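You operate a simulated robot arm through the tools that you are given. There is no shell and no other tool. Be economical: measure what you need, move in short steps, check, and stop when the job is done.

The job below is to be done with a simulated two-armed robot. You get a single attempt, and the scene is never put back.

## Task
Save the scan, quit, cover the keys and switch the monitor off.
Fine: the clear cover lies square over the six grey keys.

The check looks at the end state, three seconds after you hand in, the way a careful person would. Anything else that was tipped, shoved, dropped, spilled or broken makes it a failure. A push-on lid holds only when it is set on centred and level and pressed home; a screw cap is set on level and turned clockwise until tight.

## Robot
Two 7-joint arms with fingered hands on one trunk, on a base that drives. Base frame: it is fixed to the floor where the robot stands at the start and does not move with it; the origin is under the middle of the robot, x ahead of it, y to its left, z up; the surface under the hand at the start is at about z = 0.75. Units: m, rad, N and s.
The left shoulder is at the start at [0.07, 0.142, 1.164], the right one opposite. With the tool pointing down near the work surface each hand reaches from about 0.1 to 0.78 m from the robot's upright axis, wherever it stands, measured 20 degrees to its own side. Places, roughly: key pad of the keyboard [0.7, 0, 0.8]; keyboard port key [0.7, 0.1, 0.8]; keyboard scan key [0.7, 0, 0.8]; keyboard zero key [0.6, 0.1, 0.8]. Payload 3.6 kg a hand.
The tool frame of a hand sits at the grasp point between the pads (the TCP): z along the fingers, y along the line on which they close. The tips reach 0.025 m beyond it. Largest opening 0.088 m; the body of the gripper starts 0.029 m behind the TCP. The gripper is a hand of 5 fingers: y runs from the thumb to the fingers, the wrist lies at [-0.013, -0.097, -0.162] in the tool frame, and closing takes about 1.5 s.
Orientation is that of the tool frame in the base frame, as a unit quaternion [w, x, y, z]. With the fingers straight down and the wrist toward the robot, the tool's x, y and z point along [0, 1, 0], [1, 0, 0] and [0, 0, -1] of the base frame.

## Interface
- The arms move only by the tool servo_tool. It takes "left_increments", "right_increments" or both (then of equal length, played together; a hand with none holds still); each is a list of rows, each an object of numbers (a shift or turn left out is 0, a gripper value left out holds the last): "dx", "dy", "dz": the shift along the tool's x, y, z in m; "ax", "ay", "az": the turn, a rotation vector about the tool's x, y, z in rad; "gripper": the gripper command, from -1 (shut) to 1 (fully open), values between in proportion. In form: [{"dx": .., "dy": .., "dz": .., "ax": .., "ay": .., "az": .., "gripper": ..}, ...]. A call has 1 to 8 rows; each row is the pose to reach, as a shift and turn from the pose commanded when the call began, along the tool's axes at that moment. Rows are played at 5 a second. More than 0.05 m and 0.15 rad between two rows, or a gripper value outside its range, and nothing of the call is played. Where a pose cannot be reached the arm comes as near as it can. A force on the tool above 40 N (or 10 N above the force at the start of the call, whichever is more), or a blocked arm, ends the call early, and 0.2 s more pass. The fingers move at their own pace (about 0.072 m/s each) and stop on an object; they squeeze with about 33 N. The grip force told is the motor's: it shows also when the fingers shut on nothing. Time passes only in rows, and 0.2 s behind the last, so rows that repeat a pose let the fingers close. The reply holds the time, the measured pose of the TCP, the force on the tool along the base axes, the opening and the grip force, in the units named above and with some noise, with the torque about the TCP (base axes, N m) and any sound that the robot's microphone picked up.
- Cameras (640 x 400 px; columns grow to the right, rows downward): "scene" is now at [0.1335, -0.0091, 1.3826]; the picture's right is [-0.09, -1.00, 0.00], its down [-0.66, 0.06, -0.75] and it looks along [0.74, -0.07, -0.66] (base axes); focal length 243 px, centre (320, 200). "left" rides on the left gripper at [-0.059, -0.079, -0.105] in its tool frame; the picture's right is [-0.73, -0.32, 0.61], its down [0.62, -0.68, 0.38] and it looks along [0.29, 0.66, 0.70] (tool axes); focal length 234 px, centre (320, 200). "right" rides on the right gripper at [0.059, -0.079, -0.105] in its tool frame; the picture's right is [-0.73, 0.32, -0.61], its down [-0.62, -0.68, 0.38] and it looks along [-0.29, 0.66, 0.70] (tool axes); focal length 234 px, centre (320, 200). There is no depth. A picture from a camera that has moved, and an enlarged one, comes with that camera's place and axes in the base frame and with its lens.
- capture(camera): a new picture of that camera. It takes no simulated time.
- lift_body(by): slides the trunk up (or, below 0, down) by that many m; the arms and the scene camera ride with it, the base frame stays. It gives what a move gives, with no picture.
- drive_base(legs): drives the robot by 1 to 6 legs, each [ahead, left, turn to the left] in m, m and rad, along the robot's own axes; the way and the turn of a leg run together, so that a leg with both is an arc; at most 1.5 m and 3.142 rad a leg. The arms and the cameras ride along, it lands a little off, and it stops where it bumps. It gives what a move gives.
- preshape(shape, hand): the hand has 5 fingers and takes this shape, open, in about a second: jaw (thumb against the fingers, like two jaws); tri (thumb and two fingers); tip (a fingertip pinch); poke (one finger out to press); point (the index stretched); flat (the hand flat); cup (the hand cupped); fist (a fist). The gripper value then closes the fingers along that shape, each until it touches; the sizes above hold for jaw. It gives what a move gives, with no picture.
- pan_tilt(pan, tilt): turns the head with the scene camera to pan (to the left, within 1.501 rad either way) and tilt (down, from -0.506 to 1.204), counted from straight ahead of the robot. It gives what a move gives.
- zoom(camera, box): a new picture of the part [left, top, right, bottom] of that camera's present view, enlarged. It takes no simulated time.
- sign_off(): hands the job in; it is judged then, once.

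Go step by step. Nothing tells you exact positions but the pictures and the camera data: compare them with the known pose of the tool, close in by small moves and look again before you grip or let go. The budget is 120 turns and 92 pictures, counting those below and the enlarged ones. Unless the task says otherwise, let go and move clear before handing in, and close with one line.

The tools are called as a command line: name --argument value ..., lists and objects as JSON in quotes. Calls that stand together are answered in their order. servo_tool: Moves the arms, as the interface text tells. Its arguments: {"type":"object","properties":{"left_increments":{"type":"array"},"right_increments":{"type":"array"}},"required":[]} The other tools are called the same way: lift_body (by) slides the trunk up or down; preshape (shape, hand) gives the hand a shape; drive_base (legs) drives the base; pan_tilt (pan, tilt) turns the head that bears the scene camera; capture (camera) takes a picture; zoom (camera, box) takes an enlarged picture of a part of a camera's view; sign_off () hands the job in.

At the start:

```text
t: 0.0
left_eef_pos: [0.5698, 0.1487, 1.0815]
left_tool_rot: [-0.001, 0.707, 0.707, 0.0]
left_force: [-0.5, 0.9, -1.3]
left_torque: [0.0, -0.01, -0.01]
left_gripper_width: 0.0878
left_finger_force: 0.1
left_shape: jaw
right_eef_pos: [0.5166, -0.258, 1.2112]
right_tool_rot: [0.0, 0.707, 0.707, 0.001]
right_force: [-0.5, 0.0, -0.3]
right_torque: [-0.01, 0.02, 0.01]
right_gripper_width: 0.0877
right_finger_force: 0.1
right_shape: jaw
trunk travel left (down, up): [-0.7, 0.24]
robot x, y, heading: [0.0014, 0.0023, -0.001]
head pan, tilt: [-0.093, 0.726]
```

scene: 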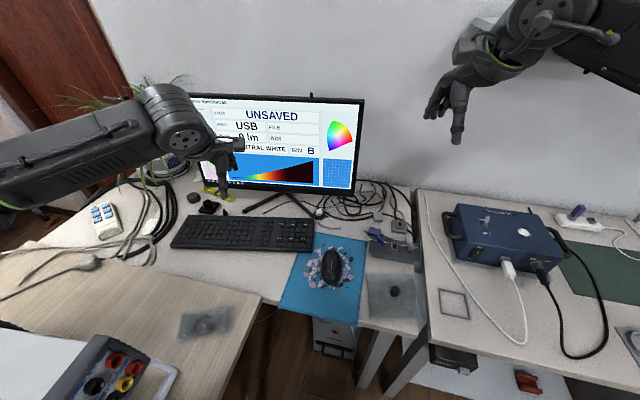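
right: 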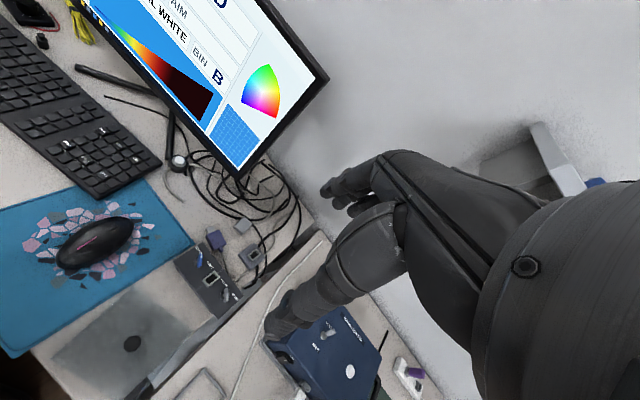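
left: 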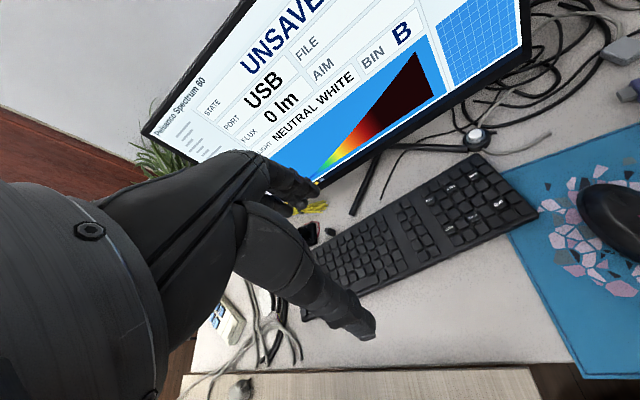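

I see a monitor showing UNSAVED, a keyboard, a mouse and two possible clear covers on the desk. I'll look closer at the screen, the keyboard and the covers.

zoom --camera "scene" --box '[160, 180, 340, 292]'

zoom --camera "scene" --box '[190, 85, 380, 204]'

zoom --camera "scene" --box '[280, 200, 480, 325]'

zoom --camera "left" --box '[290, 130, 550, 293]'

```text
3.56 times, centred on (250, 236) of scene
camera zoom: at [0.1335, -0.0091, 1.3826], right [-0.09, -1.0, 0.0], down [-0.66, 0.06, -0.75], along [0.74, -0.07, -0.66], focal length 864 px, centre (569, 72)
```

zoom: 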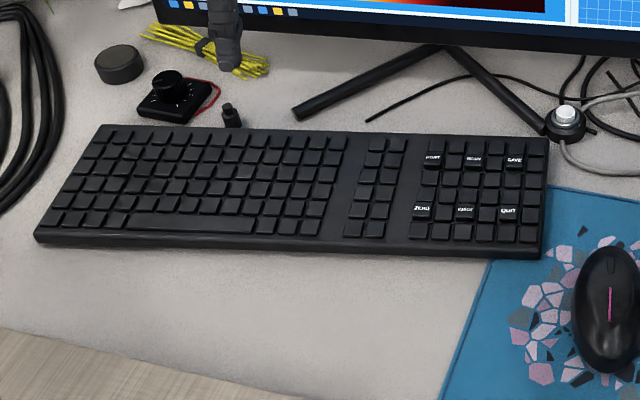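

```text
3.36 times, centred on (285, 144) of scene
camera zoom: at [0.1335, -0.0091, 1.3826], right [-0.09, -1.0, 0.0], down [-0.66, 0.06, -0.75], along [0.74, -0.07, -0.66], focal length 816 px, centre (438, 387)
```

zoom: 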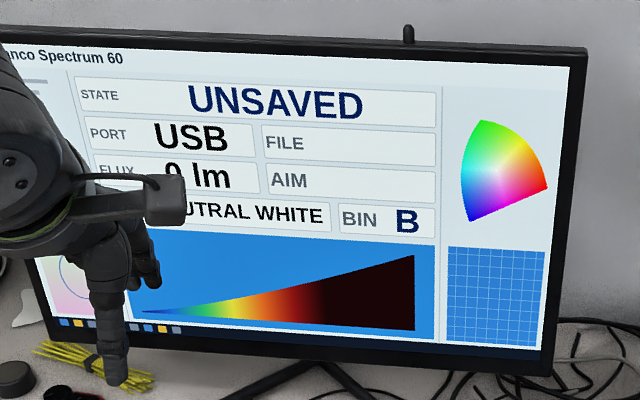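

```text
3.20 times, centred on (380, 262) of scene
camera zoom: at [0.1335, -0.0091, 1.3826], right [-0.09, -1.0, 0.0], down [-0.66, 0.06, -0.75], along [0.74, -0.07, -0.66], focal length 777 px, centre (128, 0)
```

zoom: 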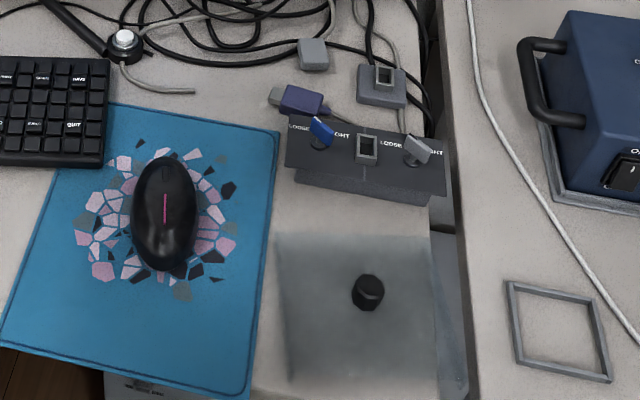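

```text
2.45 times, centred on (420, 212) of left
camera zoom: at [0.4893, 0.0925, 1.1847], right [-0.32, -0.73, -0.61], down [-0.68, 0.62, -0.38], along [0.66, 0.29, -0.7], focal length 575 px, centre (75, 172)
```

zoom: 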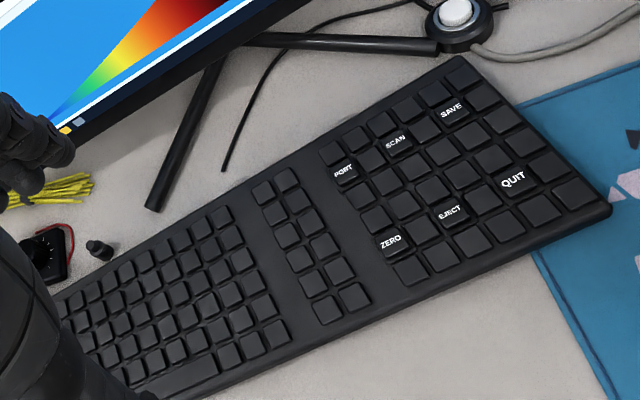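

The keys are PORT, SCAN, SAVE, ZERO, EJECT and QUIT. There are two clear plates, and I still need to find the monitor's power control.

zoom --camera "scene" --box '[160, 280, 290, 361]'

zoom --camera "scene" --box '[350, 250, 450, 330]'

zoom --camera "scene" --box '[270, 170, 420, 264]'

zoom --camera "scene" --box '[70, 180, 230, 280]'

zoom --camera "scene" --box '[290, 85, 380, 141]'

```text
4.92 times, centred on (225, 320) of scene
camera zoom: at [0.1335, -0.0091, 1.3826], right [-0.09, -1.0, 0.0], down [-0.66, 0.06, -0.75], along [0.74, -0.07, -0.66], focal length 1196 px, centre (788, -393)
```

zoom: 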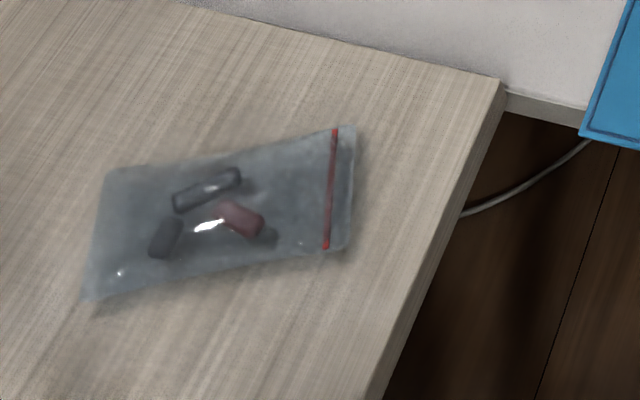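

```text
5.00 times, centred on (400, 290) of scene
camera zoom: at [0.1335, -0.0091, 1.3826], right [-0.09, -1.0, 0.0], down [-0.66, 0.06, -0.75], along [0.74, -0.07, -0.66], focal length 1214 px, centre (-80, -250)
```

zoom: 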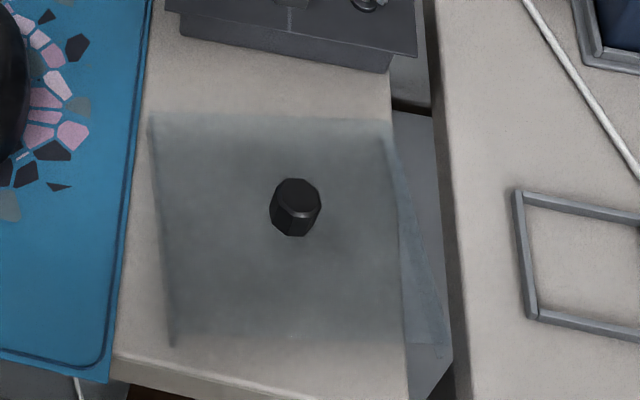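

```text
4.26 times, centred on (345, 217) of scene
camera zoom: at [0.1335, -0.0091, 1.3826], right [-0.09, -1.0, 0.0], down [-0.66, 0.06, -0.75], along [0.74, -0.07, -0.66], focal length 1033 px, centre (214, 128)
```

zoom: 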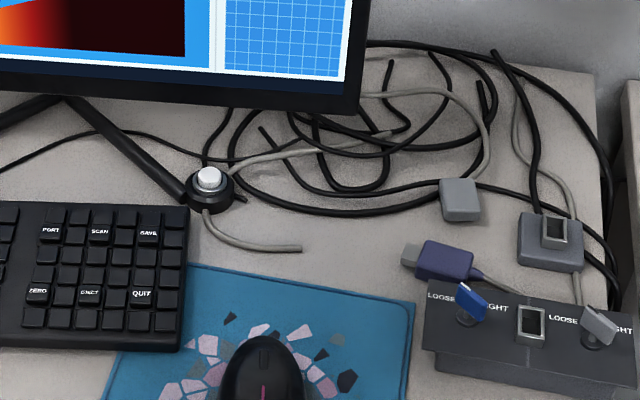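

```text
4.00 times, centred on (150, 230) of scene
camera zoom: at [0.1335, -0.0091, 1.3826], right [-0.09, -1.0, 0.0], down [-0.66, 0.06, -0.75], along [0.74, -0.07, -0.66], focal length 971 px, centre (1000, 80)
```

zoom: 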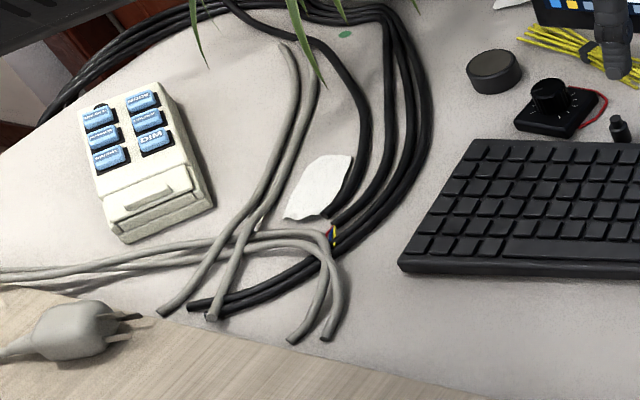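

```text
7.11 times, centred on (335, 113) of scene
camera zoom: at [0.1335, -0.0091, 1.3826], right [-0.09, -1.0, 0.0], down [-0.66, 0.06, -0.75], along [0.74, -0.07, -0.66], focal length 1727 px, centre (213, 819)
```

zoom: 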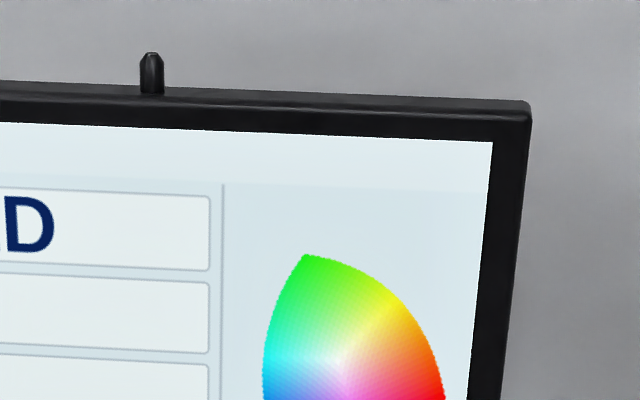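

The cover is the clear box with the black knob, at about (0.43, -0.27). SAVE is near (0.695, -0.01) and QUIT near (0.634, 0). The puck with the white button may be the monitor switch. I'll set the left hand to poke and look at it.

preshape --shape "poke" --hand "left"

zoom --camera "left" --box '[400, 60, 640, 210]'

capture --camera "left"

zoom --camera "scene" --box '[120, 80, 380, 243]'

```text
t: 0.9
left_eef_pos: [0.569, 0.1493, 1.0819]
left_tool_rot: [0.0, 0.708, 0.706, -0.001]
left_force: [0.4, 0.1, -0.6]
left_torque: [0.02, 0.01, -0.01]
left_gripper_width: 0.0002
left_finger_force: 0.1
left_shape: poke
right_eef_pos: [0.5171, -0.2581, 1.2122]
right_tool_rot: [-0.001, 0.707, 0.707, 0.0]
right_force: [0.6, 0.4, 0.1]
right_torque: [0.03, 0.01, 0.0]
right_gripper_width: 0.0876
right_finger_force: 0.0
right_shape: jaw
trunk travel left (down, up): [-0.7, 0.24]
robot x, y, heading: [0.0006, 0.0007, -0.002]
head pan, tilt: [-0.093, 0.726]
```

```text
2.67 times, centred on (520, 135) of left
camera zoom: at [0.4893, 0.0924, 1.1847], right [-0.32, -0.73, -0.61], down [-0.68, 0.62, -0.38], along [0.66, 0.29, -0.7], focal length 624 px, centre (-213, 373)
```

zoom: 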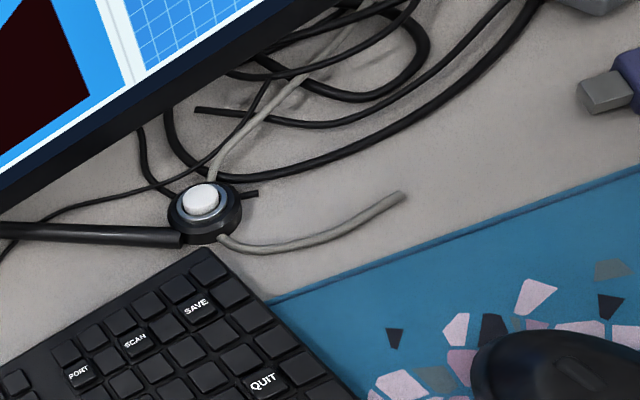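

```text
78 pictures are left
camera left: at [0.4893, 0.0924, 1.1847], right [-0.32, -0.73, -0.61], down [-0.68, 0.62, -0.38], along [0.66, 0.29, -0.7], focal length 234 px, centre (320, 200)
```

left: 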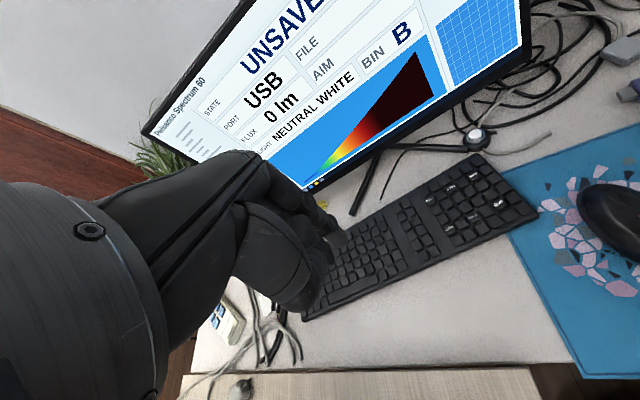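

```text
2.45 times, centred on (250, 162) of scene
camera zoom: at [0.1335, -0.0092, 1.3826], right [-0.09, -1.0, 0.0], down [-0.66, 0.06, -0.75], along [0.74, -0.07, -0.66], focal length 596 px, centre (492, 294)
```

zoom: 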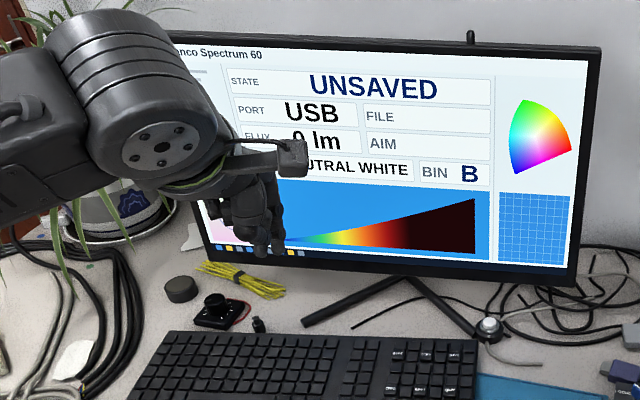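

The button puck sits beside the monitor stand. Next I'll bring the left poking finger above SAVE and check where the tip is.

servo_tool --left_increments '[{"dx": -0.02, "dy": 0.015, "dz": 0.02}, {"dx": -0.04, "dy": 0.03, "dz": 0.04}, {"dx": -0.06, "dy": 0.045, "dz": 0.06}, {"dx": -0.08, "dy": 0.06, "dz": 0.08}, {"dx": -0.1, "dy": 0.075, "dz": 0.1}, {"dx": -0.12, "dy": 0.09, "dz": 0.12}, {"dx": -0.14, "dy": 0.11, "dz": 0.14}, {"dx": -0.157, "dy": 0.125, "dz": 0.16}]'

capture --camera "left"

capture --camera "scene"

capture --camera "right"

```text
t: 2.7
left_eef_pos: [0.6936, -0.0123, 0.9217]
left_tool_rot: [-0.001, 0.707, 0.707, -0.001]
left_force: [0.2, 0.5, 0.1]
left_torque: [0.0, -0.04, 0.02]
left_gripper_width: 0.0
left_finger_force: 0.1
left_shape: poke
right_eef_pos: [0.5172, -0.2583, 1.2112]
right_tool_rot: [0.0, 0.707, 0.708, 0.0]
right_force: [0.3, 0.0, -0.5]
right_torque: [0.0, 0.02, 0.01]
right_gripper_width: 0.0879
right_finger_force: 0.1
right_shape: jaw
trunk travel left (down, up): [-0.7, 0.24]
robot x, y, heading: [-0.0, -0.0008, 0.001]
head pan, tilt: [-0.093, 0.726]
```

```text
76 pictures are left
camera left: at [0.6142, -0.0682, 1.0237], right [-0.32, -0.73, -0.61], down [-0.68, 0.62, -0.38], along [0.66, 0.29, -0.7], focal length 234 px, centre (320, 200)
```

left: 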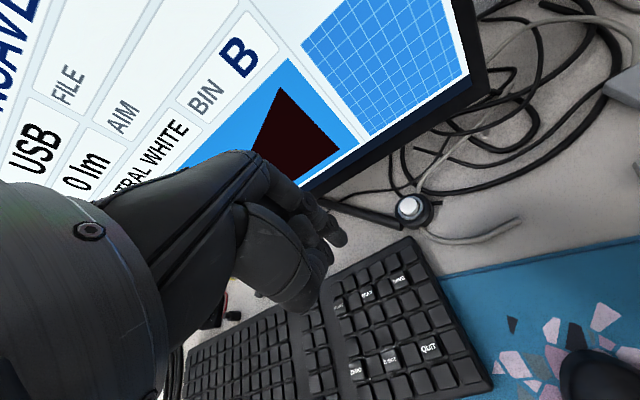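

```text
75 pictures are left
camera scene: at [0.1338, -0.0106, 1.3826], right [-0.09, -1.0, 0.0], down [-0.66, 0.06, -0.75], along [0.74, -0.07, -0.67], focal length 243 px, centre (320, 200)
```

scene: 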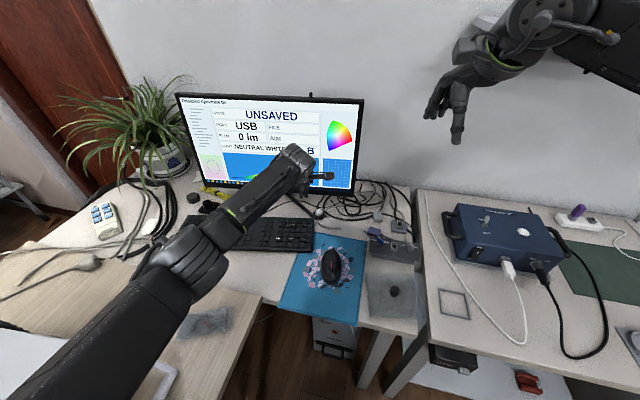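

```text
74 pictures are left
camera right: at [0.4381, -0.1992, 1.315], right [0.32, -0.73, 0.61], down [-0.68, -0.62, -0.38], along [0.66, -0.29, -0.7], focal length 234 px, centre (320, 200)
```

right: 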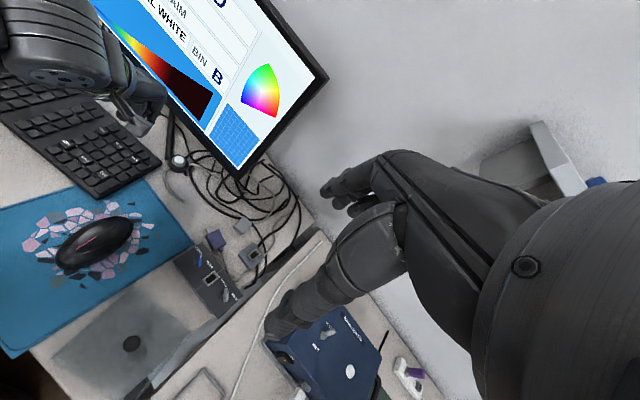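

The fingertip looks to be about where I expect, 0.025 m past the TCP. Both cameras put SAVE at about (0.693, -0.008), so I'll go lower and check alignment.

servo_tool --left_increments '[{"dx": 0.001, "dz": 0.02}, {"dx": 0.002, "dz": 0.04}, {"dx": 0.003, "dz": 0.06}, {"dx": 0.004, "dz": 0.08}]'

zoom --camera "left" --box '[260, 190, 420, 290]'

zoom --camera "scene" --box '[260, 170, 350, 226]'

zoom --camera "right" --box '[60, 80, 220, 180]'

```text
t: 3.7
left_eef_pos: [0.6953, -0.0055, 0.8428]
left_tool_rot: [0.0, 0.707, 0.707, -0.001]
left_force: [-0.2, 1.3, 0.1]
left_torque: [0.03, 0.01, 0.0]
left_gripper_width: 0.0001
left_finger_force: 0.0
left_shape: poke
right_eef_pos: [0.5164, -0.2589, 1.2119]
right_tool_rot: [-0.001, 0.708, 0.707, 0.001]
right_force: [0.6, -1.3, 0.8]
right_torque: [-0.02, -0.01, -0.01]
right_gripper_width: 0.0876
right_finger_force: 0.1
right_shape: jaw
trunk travel left (down, up): [-0.7, 0.24]
robot x, y, heading: [0.0009, 0.0021, 0.003]
head pan, tilt: [-0.093, 0.726]
```

```text
4.00 times, centred on (340, 240) of left
camera zoom: at [0.6153, -0.062, 0.9455], right [-0.32, -0.73, -0.61], down [-0.68, 0.62, -0.38], along [0.66, 0.29, -0.7], focal length 937 px, centre (240, 40)
```

zoom: 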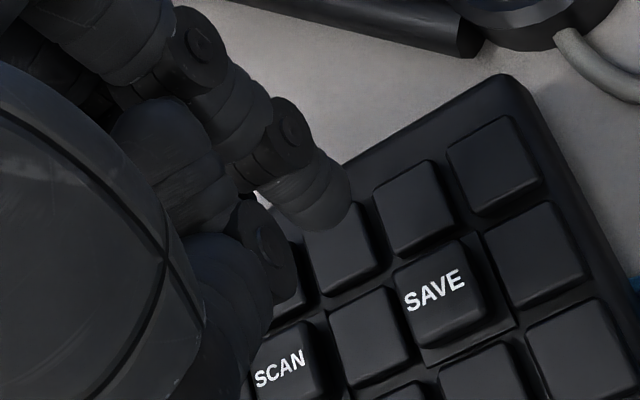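

```text
7.11 times, centred on (305, 198) of scene
camera zoom: at [0.1337, -0.0097, 1.3826], right [-0.09, -1.0, 0.0], down [-0.66, 0.06, -0.75], along [0.74, -0.07, -0.66], focal length 1727 px, centre (427, 214)
```

zoom: 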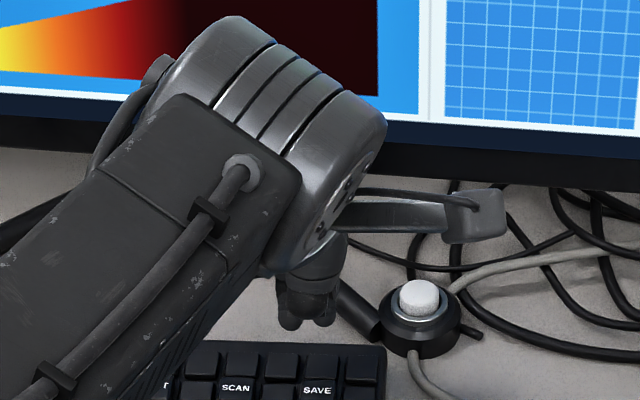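

```text
4.00 times, centred on (140, 130) of right
camera zoom: at [0.4381, -0.1984, 1.3152], right [0.32, -0.73, 0.61], down [-0.68, -0.62, -0.38], along [0.66, -0.29, -0.7], focal length 937 px, centre (1040, 480)
```

zoom: 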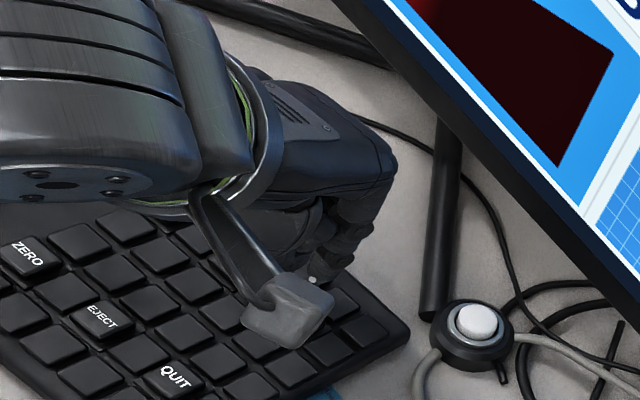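

The tip seems to sit slightly beyond SAVE. I'll correct that and lower further.

servo_tool --left_increments '[{"dx": 0.002, "dy": -0.003, "dz": 0.01}, {"dx": 0.003, "dy": -0.005, "dz": 0.024}]'

zoom --camera "left" --box '[290, 210, 370, 260]'

```text
t: 4.3
left_eef_pos: [0.6896, -0.0006, 0.8186]
left_tool_rot: [0.0, 0.707, 0.707, 0.0]
left_force: [-0.2, 0.8, -0.3]
left_torque: [0.01, 0.03, 0.01]
left_gripper_width: 0.0001
left_finger_force: 0.1
left_shape: poke
right_eef_pos: [0.5176, -0.2586, 1.2118]
right_tool_rot: [0.0, 0.707, 0.707, 0.001]
right_force: [0.5, 0.1, -0.4]
right_torque: [0.01, 0.0, -0.01]
right_gripper_width: 0.0875
right_finger_force: 0.0
right_shape: jaw
trunk travel left (down, up): [-0.7, 0.24]
robot x, y, heading: [-0.004, -0.0021, 0.0]
head pan, tilt: [-0.093, 0.726]
```

```text
8.00 times, centred on (330, 235) of left
camera zoom: at [0.6096, -0.0586, 0.9208], right [-0.32, -0.73, -0.61], down [-0.68, 0.62, -0.38], along [0.66, 0.29, -0.7], focal length 1873 px, centre (240, -80)
```

zoom: 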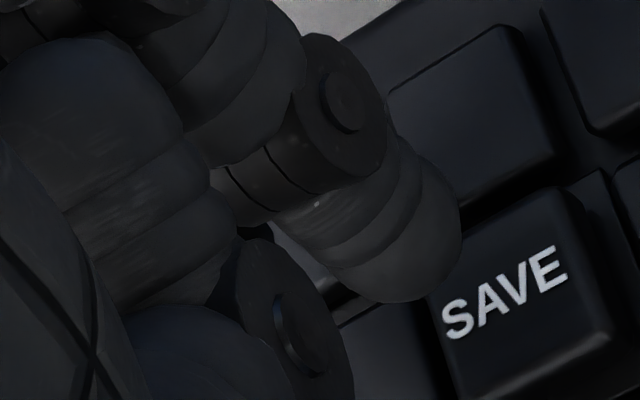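

The tip is lined up over SAVE to within a few millimetres. I'll press down in small steps and watch the force.

servo_tool --left_increments '[{"dx": -0.002, "dz": 0.004}, {"dx": -0.002, "dz": 0.008}, {"dx": -0.002, "dz": 0.012}]'

zoom --camera "left" --box '[290, 210, 370, 260]'

```text
t: 5.1
left_eef_pos: [0.6894, -0.0038, 0.8057]
left_tool_rot: [0.0, 0.707, 0.707, -0.001]
left_force: [0.6, -0.1, 0.4]
left_torque: [-0.01, -0.02, 0.01]
left_gripper_width: 0.0002
left_finger_force: 0.1
left_shape: poke
right_eef_pos: [0.5166, -0.2575, 1.2117]
right_tool_rot: [0.0, 0.707, 0.707, 0.001]
right_force: [0.1, -0.2, 0.3]
right_torque: [0.04, 0.03, 0.02]
right_gripper_width: 0.0878
right_finger_force: 0.1
right_shape: jaw
trunk travel left (down, up): [-0.7, 0.24]
robot x, y, heading: [-0.0014, -0.0017, -0.004]
head pan, tilt: [-0.093, 0.726]
```

```text
8.00 times, centred on (330, 235) of left
camera zoom: at [0.6097, -0.06, 0.9085], right [-0.32, -0.73, -0.61], down [-0.68, 0.62, -0.38], along [0.66, 0.29, -0.7], focal length 1873 px, centre (240, -80)
```

zoom: 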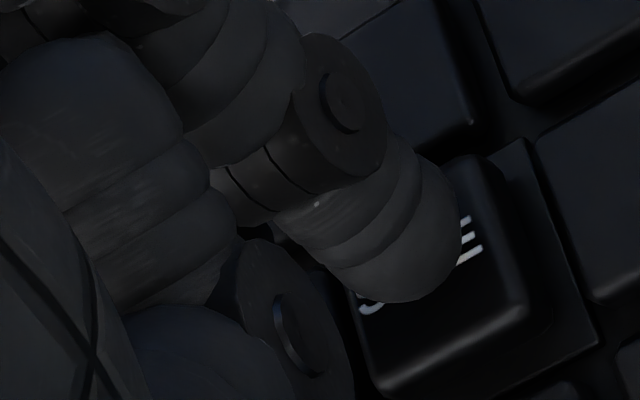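

The tip is right over the label with no contact yet, so I'll keep going down.

servo_tool --left_increments '[{"dz": 0.003}, {"dz": 0.006}, {"dz": 0.008}, {"dz": 0.01}]'

zoom --camera "scene" --box '[160, 80, 380, 218]'

```text
t: 6.1
left_eef_pos: [0.6875, -0.0021, 0.7983]
left_tool_rot: [0.001, 0.708, 0.707, 0.001]
left_force: [3.8, 0.1, 13.5]
left_torque: [0.01, -0.08, -0.04]
left_gripper_width: 0.0
left_finger_force: 0.1
left_shape: poke
right_eef_pos: [0.5147, -0.2586, 1.2123]
right_tool_rot: [0.0, 0.707, 0.707, 0.001]
right_force: [1.0, -0.5, 0.5]
right_torque: [0.0, 0.01, 0.0]
right_gripper_width: 0.0878
right_finger_force: 0.0
right_shape: jaw
trunk travel left (down, up): [-0.7, 0.24]
robot x, y, heading: [-0.0004, -0.0006, -0.001]
head pan, tilt: [-0.093, 0.726]
heard: click
```

```text
2.90 times, centred on (270, 149) of scene
camera zoom: at [0.1316, -0.0095, 1.383], right [-0.09, -1.0, 0.0], down [-0.66, 0.06, -0.75], along [0.74, -0.07, -0.66], focal length 704 px, centre (465, 348)
```

zoom: 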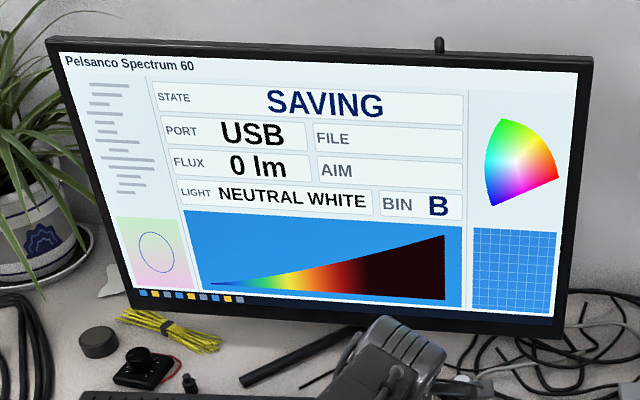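

SAVING shows on screen. I'll raise the hand and shift over QUIT while the save finishes.

servo_tool --left_increments '[{"dz": -0.015}, {"dz": -0.03}, {"dx": 0.003, "dy": -0.02, "dz": -0.03}, {"dx": 0.006, "dy": -0.04, "dz": -0.03}, {"dx": 0.0085, "dy": -0.0605, "dz": -0.028}, {"dx": 0.0085, "dy": -0.0605, "dz": -0.022}, {"dx": 0.0085, "dy": -0.0605, "dz": -0.018}]'

zoom --camera "left" --box '[290, 210, 370, 260]'

zoom --camera "scene" --box '[160, 80, 380, 218]'

```text
t: 7.7
left_eef_pos: [0.6283, 0.0065, 0.814]
left_tool_rot: [0.0, 0.708, 0.707, 0.0]
left_force: [0.3, -0.4, -0.3]
left_torque: [-0.02, 0.0, 0.01]
left_gripper_width: 0.0
left_finger_force: 0.0
left_shape: poke
right_eef_pos: [0.5173, -0.2572, 1.2115]
right_tool_rot: [0.0, 0.707, 0.707, 0.0]
right_force: [0.2, -0.7, -1.1]
right_torque: [0.02, -0.04, 0.01]
right_gripper_width: 0.0877
right_finger_force: 0.0
right_shape: jaw
trunk travel left (down, up): [-0.7, 0.24]
robot x, y, heading: [-0.0047, -0.0022, 0.001]
head pan, tilt: [-0.093, 0.726]
```

```text
8.00 times, centred on (330, 235) of left
camera zoom: at [0.5487, -0.0504, 0.917], right [-0.32, -0.73, -0.61], down [-0.68, 0.62, -0.38], along [0.66, 0.29, -0.7], focal length 1873 px, centre (240, -80)
```

zoom: 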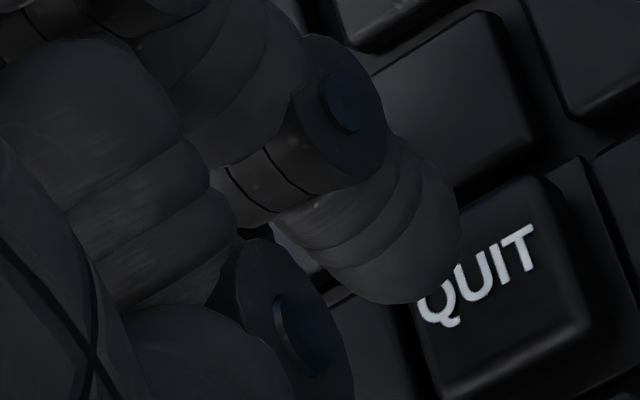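

```text
2.90 times, centred on (270, 149) of scene
camera zoom: at [0.1334, -0.0093, 1.3826], right [-0.09, -1.0, 0.0], down [-0.66, 0.06, -0.75], along [0.74, -0.07, -0.66], focal length 704 px, centre (465, 348)
```

zoom: 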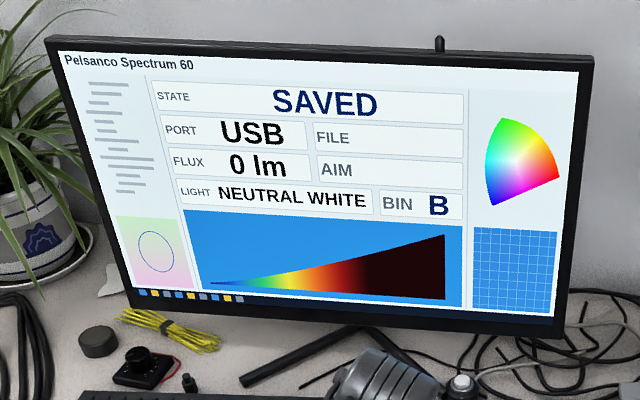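

The screen says SAVED and QUIT is lined up, so I'll press QUIT.

servo_tool --left_increments '[{"dz": 0.006}, {"dz": 0.01}, {"dz": 0.014}, {"dz": 0.017}, {"dz": 0.019}]'

zoom --camera "scene" --box '[160, 80, 380, 218]'

```text
t: 8.9
left_eef_pos: [0.6281, 0.0063, 0.7981]
left_tool_rot: [0.003, 0.707, 0.707, 0.0]
left_force: [1.9, 0.4, 19.9]
left_torque: [-0.09, -0.07, 0.01]
left_gripper_width: 0.0004
left_finger_force: 0.1
left_shape: poke
right_eef_pos: [0.5134, -0.2572, 1.2126]
right_tool_rot: [0.0, 0.707, 0.707, 0.001]
right_force: [-0.3, 0.1, -0.3]
right_torque: [0.04, -0.02, -0.01]
right_gripper_width: 0.0877
right_finger_force: 0.0
right_shape: jaw
trunk travel left (down, up): [-0.7, 0.24]
robot x, y, heading: [0.0047, 0.0015, -0.003]
head pan, tilt: [-0.093, 0.726]
heard: click
```

```text
2.90 times, centred on (270, 149) of scene
camera zoom: at [0.1301, -0.0091, 1.3833], right [-0.09, -1.0, 0.0], down [-0.66, 0.06, -0.75], along [0.75, -0.07, -0.66], focal length 704 px, centre (465, 348)
```

zoom: 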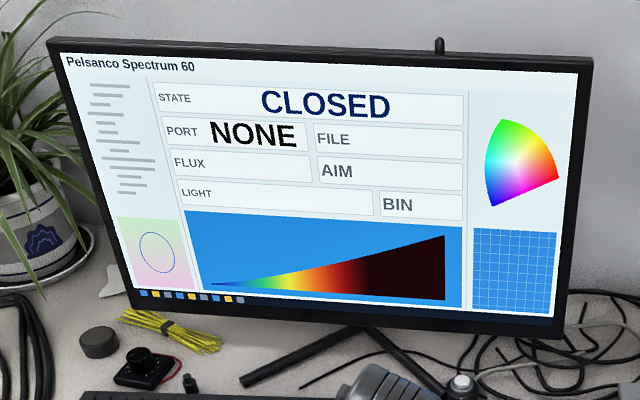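

The screen shows CLOSED. Now I'll retract the left hand and bring the right hand down over the cover to see it up close.

servo_tool --left_increments '[{"dz": -0.03}, {"dz": -0.07}, {"dx": 0.03, "dy": -0.01, "dz": -0.11}, {"dx": 0.06, "dy": -0.02, "dz": -0.14}, {"dx": 0.09, "dy": -0.03, "dz": -0.17}, {"dx": 0.12, "dy": -0.04, "dz": -0.2}, {"dx": 0.15, "dy": -0.05, "dz": -0.23}, {"dx": 0.18, "dy": -0.06, "dz": -0.26}]' --right_increments '[{"dy": -0.01, "dz": 0.025}, {"dy": -0.02, "dz": 0.05}, {"dy": -0.03, "dz": 0.075}, {"dy": -0.04, "dz": 0.1}, {"dy": -0.05, "dz": 0.125}, {"dy": -0.06, "dz": 0.15}, {"dy": -0.07, "dz": 0.18}, {"dy": -0.08, "dz": 0.21}]'

capture --camera "right"

capture --camera "scene"

```text
refused: row 3 steps farther than a row can; nothing moved
```

```text
64 pictures are left
camera right: at [0.4346, -0.1979, 1.3168], right [0.32, -0.73, 0.61], down [-0.68, -0.62, -0.39], along [0.66, -0.29, -0.69], focal length 234 px, centre (320, 200)
```

right: 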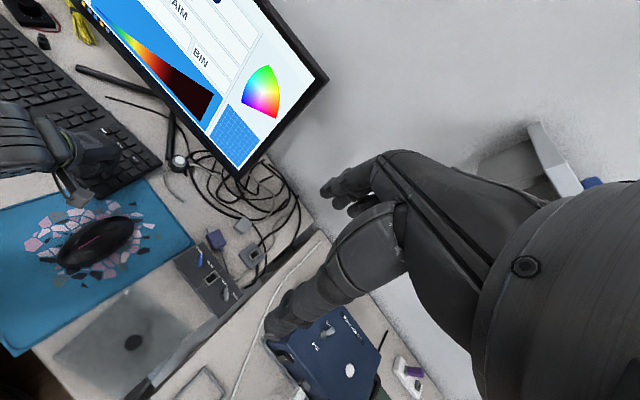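

```text
63 pictures are left
camera scene: at [0.1301, -0.0091, 1.3833], right [-0.09, -1.0, 0.0], down [-0.66, 0.06, -0.75], along [0.75, -0.07, -0.66], focal length 243 px, centre (320, 200)
```

scene: 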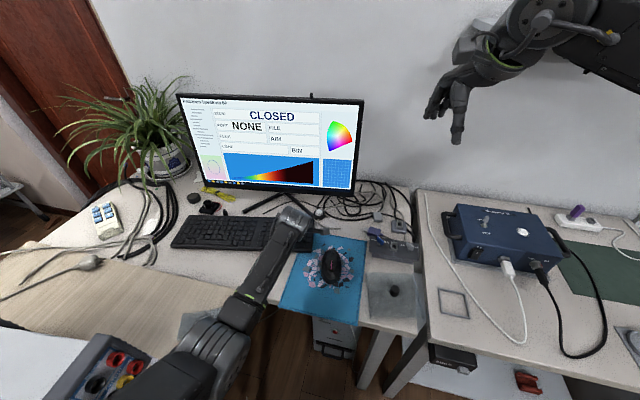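

A row was too long. Repeating with shorter steps.

servo_tool --left_increments '[{"dz": -0.03}, {"dz": -0.07}, {"dx": 0.02, "dy": -0.01, "dz": -0.1}, {"dx": 0.04, "dy": -0.02, "dz": -0.13}, {"dx": 0.07, "dy": -0.03, "dz": -0.16}, {"dx": 0.1, "dy": -0.04, "dz": -0.19}, {"dx": 0.13, "dy": -0.05, "dz": -0.22}, {"dx": 0.16, "dy": -0.06, "dz": -0.25}]' --right_increments '[{"dx": 0.003, "dy": -0.01, "dz": 0.025}, {"dx": 0.006, "dy": -0.02, "dz": 0.05}, {"dx": 0.01, "dy": -0.03, "dz": 0.075}, {"dx": 0.014, "dy": -0.04, "dz": 0.1}, {"dx": 0.018, "dy": -0.05, "dz": 0.125}, {"dx": 0.022, "dy": -0.06, "dz": 0.15}, {"dx": 0.026, "dy": -0.075, "dz": 0.18}, {"dx": 0.03, "dy": -0.09, "dz": 0.21}]'

capture --camera "right"

capture --camera "scene"

```text
t: 10.7
left_eef_pos: [0.6684, 0.1695, 0.9496]
left_tool_rot: [-0.006, 0.703, 0.711, 0.006]
left_force: [0.4, -0.1, -0.7]
left_torque: [0.02, 0.01, -0.02]
left_gripper_width: 0.0
left_finger_force: 0.0
left_shape: poke
left hand out of reach, approached as far as the arm can: row 4, 5, 6, 7, 8
right_eef_pos: [0.4277, -0.2285, 0.9991]
right_tool_rot: [-0.001, 0.707, 0.707, 0.0]
right_force: [0.2, 0.1, 0.4]
right_torque: [-0.02, 0.01, 0.02]
right_gripper_width: 0.0879
right_finger_force: 0.1
right_shape: jaw
trunk travel left (down, up): [-0.7, 0.24]
robot x, y, heading: [0.0013, 0.0001, -0.001]
head pan, tilt: [-0.093, 0.726]
```

```text
62 pictures are left
camera right: at [0.3476, -0.1698, 1.1034], right [0.32, -0.73, 0.61], down [-0.68, -0.62, -0.38], along [0.66, -0.29, -0.7], focal length 234 px, centre (320, 200)
```

right: 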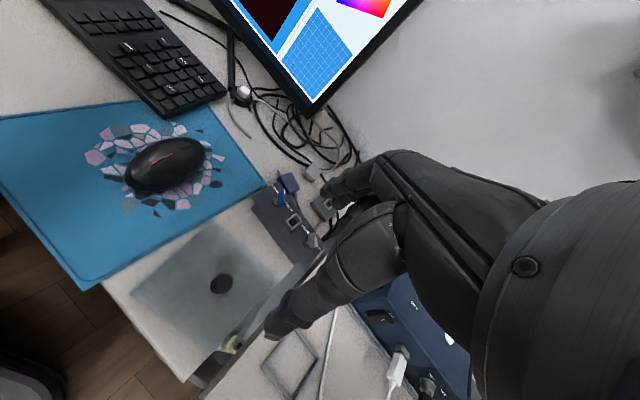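

```text
61 pictures are left
camera scene: at [0.1329, -0.0098, 1.3827], right [-0.09, -1.0, 0.0], down [-0.66, 0.06, -0.75], along [0.74, -0.07, -0.66], focal length 243 px, centre (320, 200)
```

scene: 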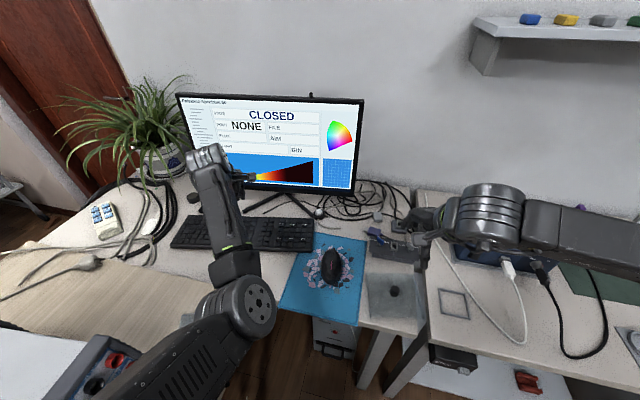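

The left arm fell short of its commanded pose. I'll let it settle while the right arm holds, then zoom in on the cover.

servo_tool --left_increments '[{"dz": 0.0}, {"dz": 0.0}, {"dz": 0.0}]'

zoom --camera "right" --box '[90, 190, 330, 340]'

```text
t: 11.5
left_eef_pos: [0.6696, 0.1682, 0.9501]
left_tool_rot: [-0.002, 0.702, 0.712, 0.005]
left_force: [0.2, 0.2, -0.6]
left_torque: [-0.01, -0.02, 0.01]
left_gripper_width: 0.0
left_finger_force: 0.1
left_shape: poke
right_eef_pos: [0.4281, -0.2289, 0.999]
right_tool_rot: [-0.001, 0.707, 0.707, 0.0]
right_force: [0.4, -0.5, 0.0]
right_torque: [0.0, 0.02, -0.01]
right_gripper_width: 0.0877
right_finger_force: 0.1
right_shape: jaw
trunk travel left (down, up): [-0.7, 0.24]
robot x, y, heading: [-0.0048, -0.001, -0.003]
head pan, tilt: [-0.093, 0.726]
```

```text
2.67 times, centred on (210, 265) of right
camera zoom: at [0.3484, -0.1693, 1.1035], right [0.32, -0.73, 0.61], down [-0.68, -0.62, -0.38], along [0.66, -0.29, -0.7], focal length 624 px, centre (613, 27)
```

zoom: 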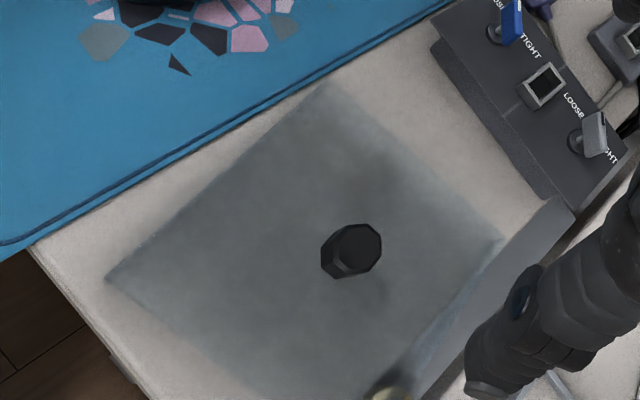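

Now I'll work the left arm to a reachable spot further left while keeping the right arm still.

servo_tool --left_increments '[{"dx": 0.02, "dy": 0.02}, {"dx": 0.04, "dy": 0.03, "dz": 0.02}, {"dx": 0.06, "dy": 0.03, "dz": 0.04}, {"dx": 0.08, "dy": 0.03, "dz": 0.04}, {"dx": 0.11, "dy": 0.03, "dz": 0.04}, {"dx": 0.14, "dy": 0.03, "dz": 0.04}]'

```text
t: 12.9
left_eef_pos: [0.6949, 0.3062, 0.9106]
left_tool_rot: [0.0, 0.707, 0.707, -0.001]
left_force: [0.0, 0.1, -1.1]
left_torque: [-0.04, -0.02, 0.01]
left_gripper_width: 0.0002
left_finger_force: 0.0
left_shape: poke
right_eef_pos: [0.4259, -0.2277, 0.9997]
right_tool_rot: [0.0, 0.707, 0.707, 0.0]
right_force: [0.0, 0.6, 0.1]
right_torque: [-0.02, 0.03, -0.04]
right_gripper_width: 0.0877
right_finger_force: 0.1
right_shape: jaw
trunk travel left (down, up): [-0.7, 0.24]
robot x, y, heading: [0.0007, 0.0006, -0.002]
head pan, tilt: [-0.093, 0.726]
```

The left arm is clear. The cover is about 0.12 x 0.13 m, turned about -0.14 rad like the keyboard, with its knob near (0.428, -0.227). I'll set the right hand to tri and look at the fingertips.

preshape --shape "tri" --hand "right"

servo_tool --right_increments '[{"dz": 0.03}, {"dz": 0.06}, {"dz": 0.09}, {"dz": 0.11}]'

capture --camera "right"

zoom --camera "scene" --box '[340, 210, 468, 290]'

```text
t: 13.8
left_eef_pos: [0.6931, 0.3053, 0.9104]
left_tool_rot: [0.0, 0.707, 0.707, 0.0]
left_force: [0.4, -1.2, 0.0]
left_torque: [0.01, 0.03, 0.04]
left_gripper_width: 0.0
left_finger_force: 0.1
left_shape: poke
right_eef_pos: [0.4283, -0.2281, 0.9991]
right_tool_rot: [0.0, 0.707, 0.707, 0.0]
right_force: [-0.2, -0.1, -0.6]
right_torque: [-0.01, -0.02, 0.0]
right_gripper_width: 0.0877
right_finger_force: 0.0
right_shape: tri
trunk travel left (down, up): [-0.7, 0.24]
robot x, y, heading: [0.0037, -0.0002, 0.002]
head pan, tilt: [-0.093, 0.726]
```

```text
t: 14.8
left_eef_pos: [0.6938, 0.305, 0.9098]
left_tool_rot: [-0.001, 0.707, 0.708, -0.001]
left_force: [-0.1, -0.4, -0.2]
left_torque: [0.01, -0.01, -0.01]
left_gripper_width: 0.0002
left_finger_force: 0.1
left_shape: poke
right_eef_pos: [0.427, -0.2255, 0.8932]
right_tool_rot: [-0.001, 0.707, 0.707, 0.0]
right_force: [0.2, -0.7, -0.6]
right_torque: [0.01, -0.01, -0.01]
right_gripper_width: 0.0878
right_finger_force: 0.0
right_shape: tri
trunk travel left (down, up): [-0.7, 0.24]
robot x, y, heading: [0.001, 0.0011, 0.001]
head pan, tilt: [-0.093, 0.726]
```

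```text
59 pictures are left
camera right: at [0.3493, -0.1651, 0.9965], right [0.32, -0.73, 0.61], down [-0.68, -0.62, -0.38], along [0.66, -0.29, -0.7], focal length 234 px, centre (320, 200)
```

right: 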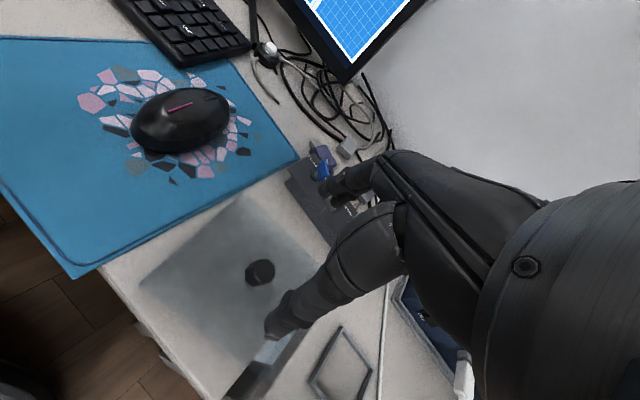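

```text
5.00 times, centred on (404, 250) of scene
camera zoom: at [0.1337, -0.0093, 1.3826], right [-0.09, -1.0, 0.0], down [-0.66, 0.06, -0.75], along [0.74, -0.07, -0.66], focal length 1214 px, centre (-100, -50)
```

zoom: 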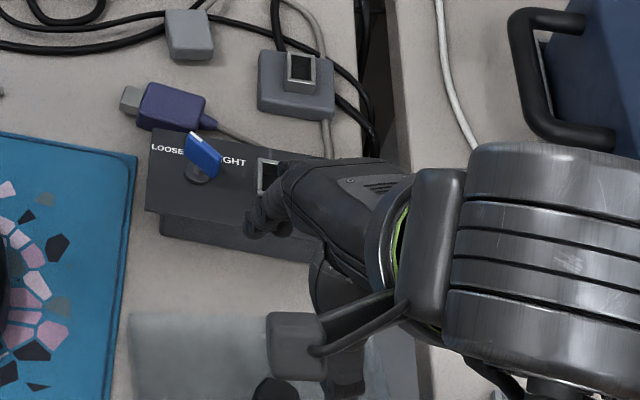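

The hand is over the knob, which tops out near z=0.795. I'll half-close the fingers and lower further.

servo_tool --right_increments '[{"dz": 0.01, "gripper": 0.2}, {"dz": 0.02, "dx": -0.001}, {"dz": 0.03, "dx": -0.002}, {"dz": 0.04, "dx": -0.002}, {"dz": 0.04, "dx": -0.002}]'

zoom --camera "right" --box '[180, 170, 400, 308]'

zoom --camera "scene" --box '[340, 220, 468, 300]'

```text
t: 16.0
left_eef_pos: [0.6948, 0.3049, 0.9111]
left_tool_rot: [-0.001, 0.707, 0.707, 0.0]
left_force: [0.8, 0.3, -0.1]
left_torque: [0.01, 0.02, 0.0]
left_gripper_width: 0.0003
left_finger_force: 0.1
left_shape: poke
right_eef_pos: [0.427, -0.2289, 0.8514]
right_tool_rot: [-0.001, 0.707, 0.707, 0.0]
right_force: [0.3, 0.4, -0.7]
right_torque: [0.02, -0.02, 0.02]
right_gripper_width: 0.0533
right_finger_force: 0.0
right_shape: tri
trunk travel left (down, up): [-0.7, 0.24]
robot x, y, heading: [0.001, -0.0007, -0.002]
head pan, tilt: [-0.093, 0.726]
```

```text
2.90 times, centred on (290, 239) of right
camera zoom: at [0.3486, -0.1681, 0.9566], right [0.32, -0.73, 0.61], down [-0.68, -0.62, -0.38], along [0.66, -0.29, -0.7], focal length 679 px, centre (407, 87)
```

zoom: 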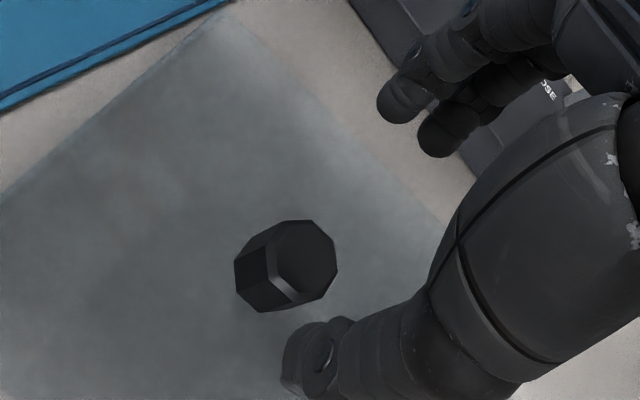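

```text
5.00 times, centred on (404, 260) of scene
camera zoom: at [0.1334, -0.0091, 1.3826], right [-0.09, -1.0, 0.0], down [-0.66, 0.06, -0.75], along [0.74, -0.07, -0.66], focal length 1214 px, centre (-100, -100)
```

zoom: 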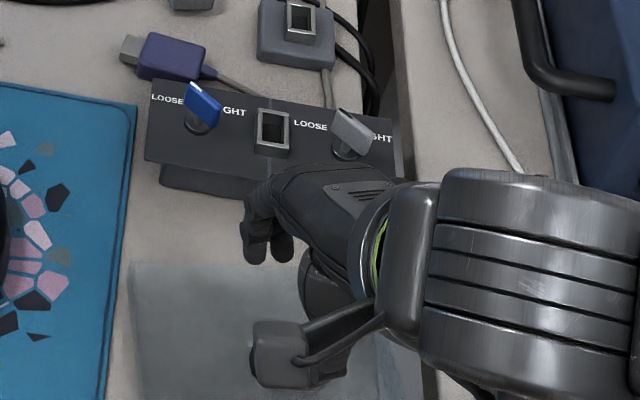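

The knob is about 0.025 m tall with its base near 0.77, and the hand is centred on it. I'll lower so the fingertips reach its base.

servo_tool --right_increments '[{"dz": 0.012, "dx": -0.001}, {"dz": 0.024, "dx": -0.001}, {"dz": 0.036, "dx": -0.001}, {"dz": 0.044, "dx": -0.001}]'

zoom --camera "right" --box '[180, 170, 400, 308]'

```text
t: 17.0
left_eef_pos: [0.6941, 0.3042, 0.91]
left_tool_rot: [0.0, 0.707, 0.707, -0.001]
left_force: [-0.2, -0.1, -0.5]
left_torque: [0.0, 0.01, 0.0]
left_gripper_width: 0.0002
left_finger_force: 0.0
left_shape: poke
right_eef_pos: [0.4261, -0.2298, 0.8081]
right_tool_rot: [-0.001, 0.707, 0.707, 0.0]
right_force: [-0.1, 0.6, 1.1]
right_torque: [-0.02, 0.0, 0.01]
right_gripper_width: 0.0534
right_finger_force: 0.1
right_shape: tri
trunk travel left (down, up): [-0.7, 0.24]
robot x, y, heading: [-0.0008, -0.0002, -0.001]
head pan, tilt: [-0.093, 0.726]
```

```text
2.90 times, centred on (290, 239) of right
camera zoom: at [0.3474, -0.1688, 0.912], right [0.32, -0.73, 0.61], down [-0.68, -0.62, -0.38], along [0.66, -0.29, -0.7], focal length 679 px, centre (407, 87)
```

zoom: 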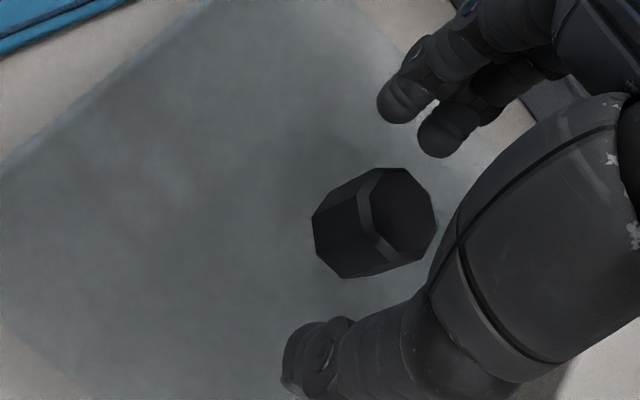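

The knob sits between the thumb and the two fingers. Closing.

servo_tool --right_increments '[{"gripper": -0.2}, {"gripper": -0.5}, {"gripper": -0.8}, {"gripper": -1}, {"gripper": -1}, {"gripper": -1}, {"gripper": -1}]'

zoom --camera "right" --box '[180, 170, 400, 308]'

```text
t: 18.6
left_eef_pos: [0.6938, 0.3052, 0.9112]
left_tool_rot: [-0.001, 0.707, 0.707, -0.001]
left_force: [-0.4, -0.5, 0.1]
left_torque: [-0.03, 0.0, 0.01]
left_gripper_width: 0.0002
left_finger_force: 0.0
left_shape: poke
right_eef_pos: [0.4255, -0.2279, 0.808]
right_tool_rot: [-0.001, 0.707, 0.707, 0.0]
right_force: [-0.6, 0.6, -0.2]
right_torque: [-0.04, -0.01, -0.04]
right_gripper_width: 0.0127
right_finger_force: 33.0
right_shape: tri
trunk travel left (down, up): [-0.7, 0.24]
robot x, y, heading: [0.0028, 0.0012, 0.002]
head pan, tilt: [-0.093, 0.726]
```

```text
2.90 times, centred on (290, 239) of right
camera zoom: at [0.3474, -0.1688, 0.9121], right [0.32, -0.73, 0.61], down [-0.68, -0.62, -0.38], along [0.66, -0.29, -0.7], focal length 679 px, centre (407, 87)
```

zoom: 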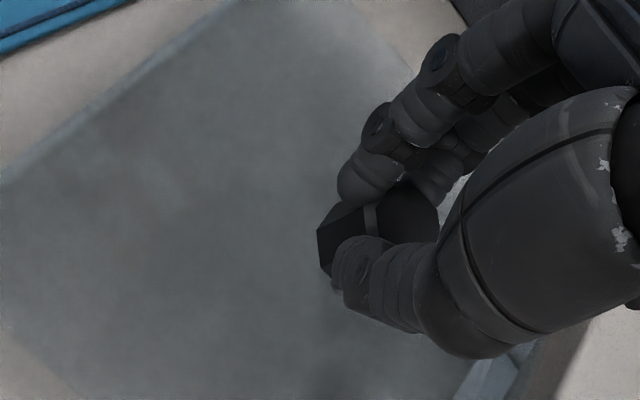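

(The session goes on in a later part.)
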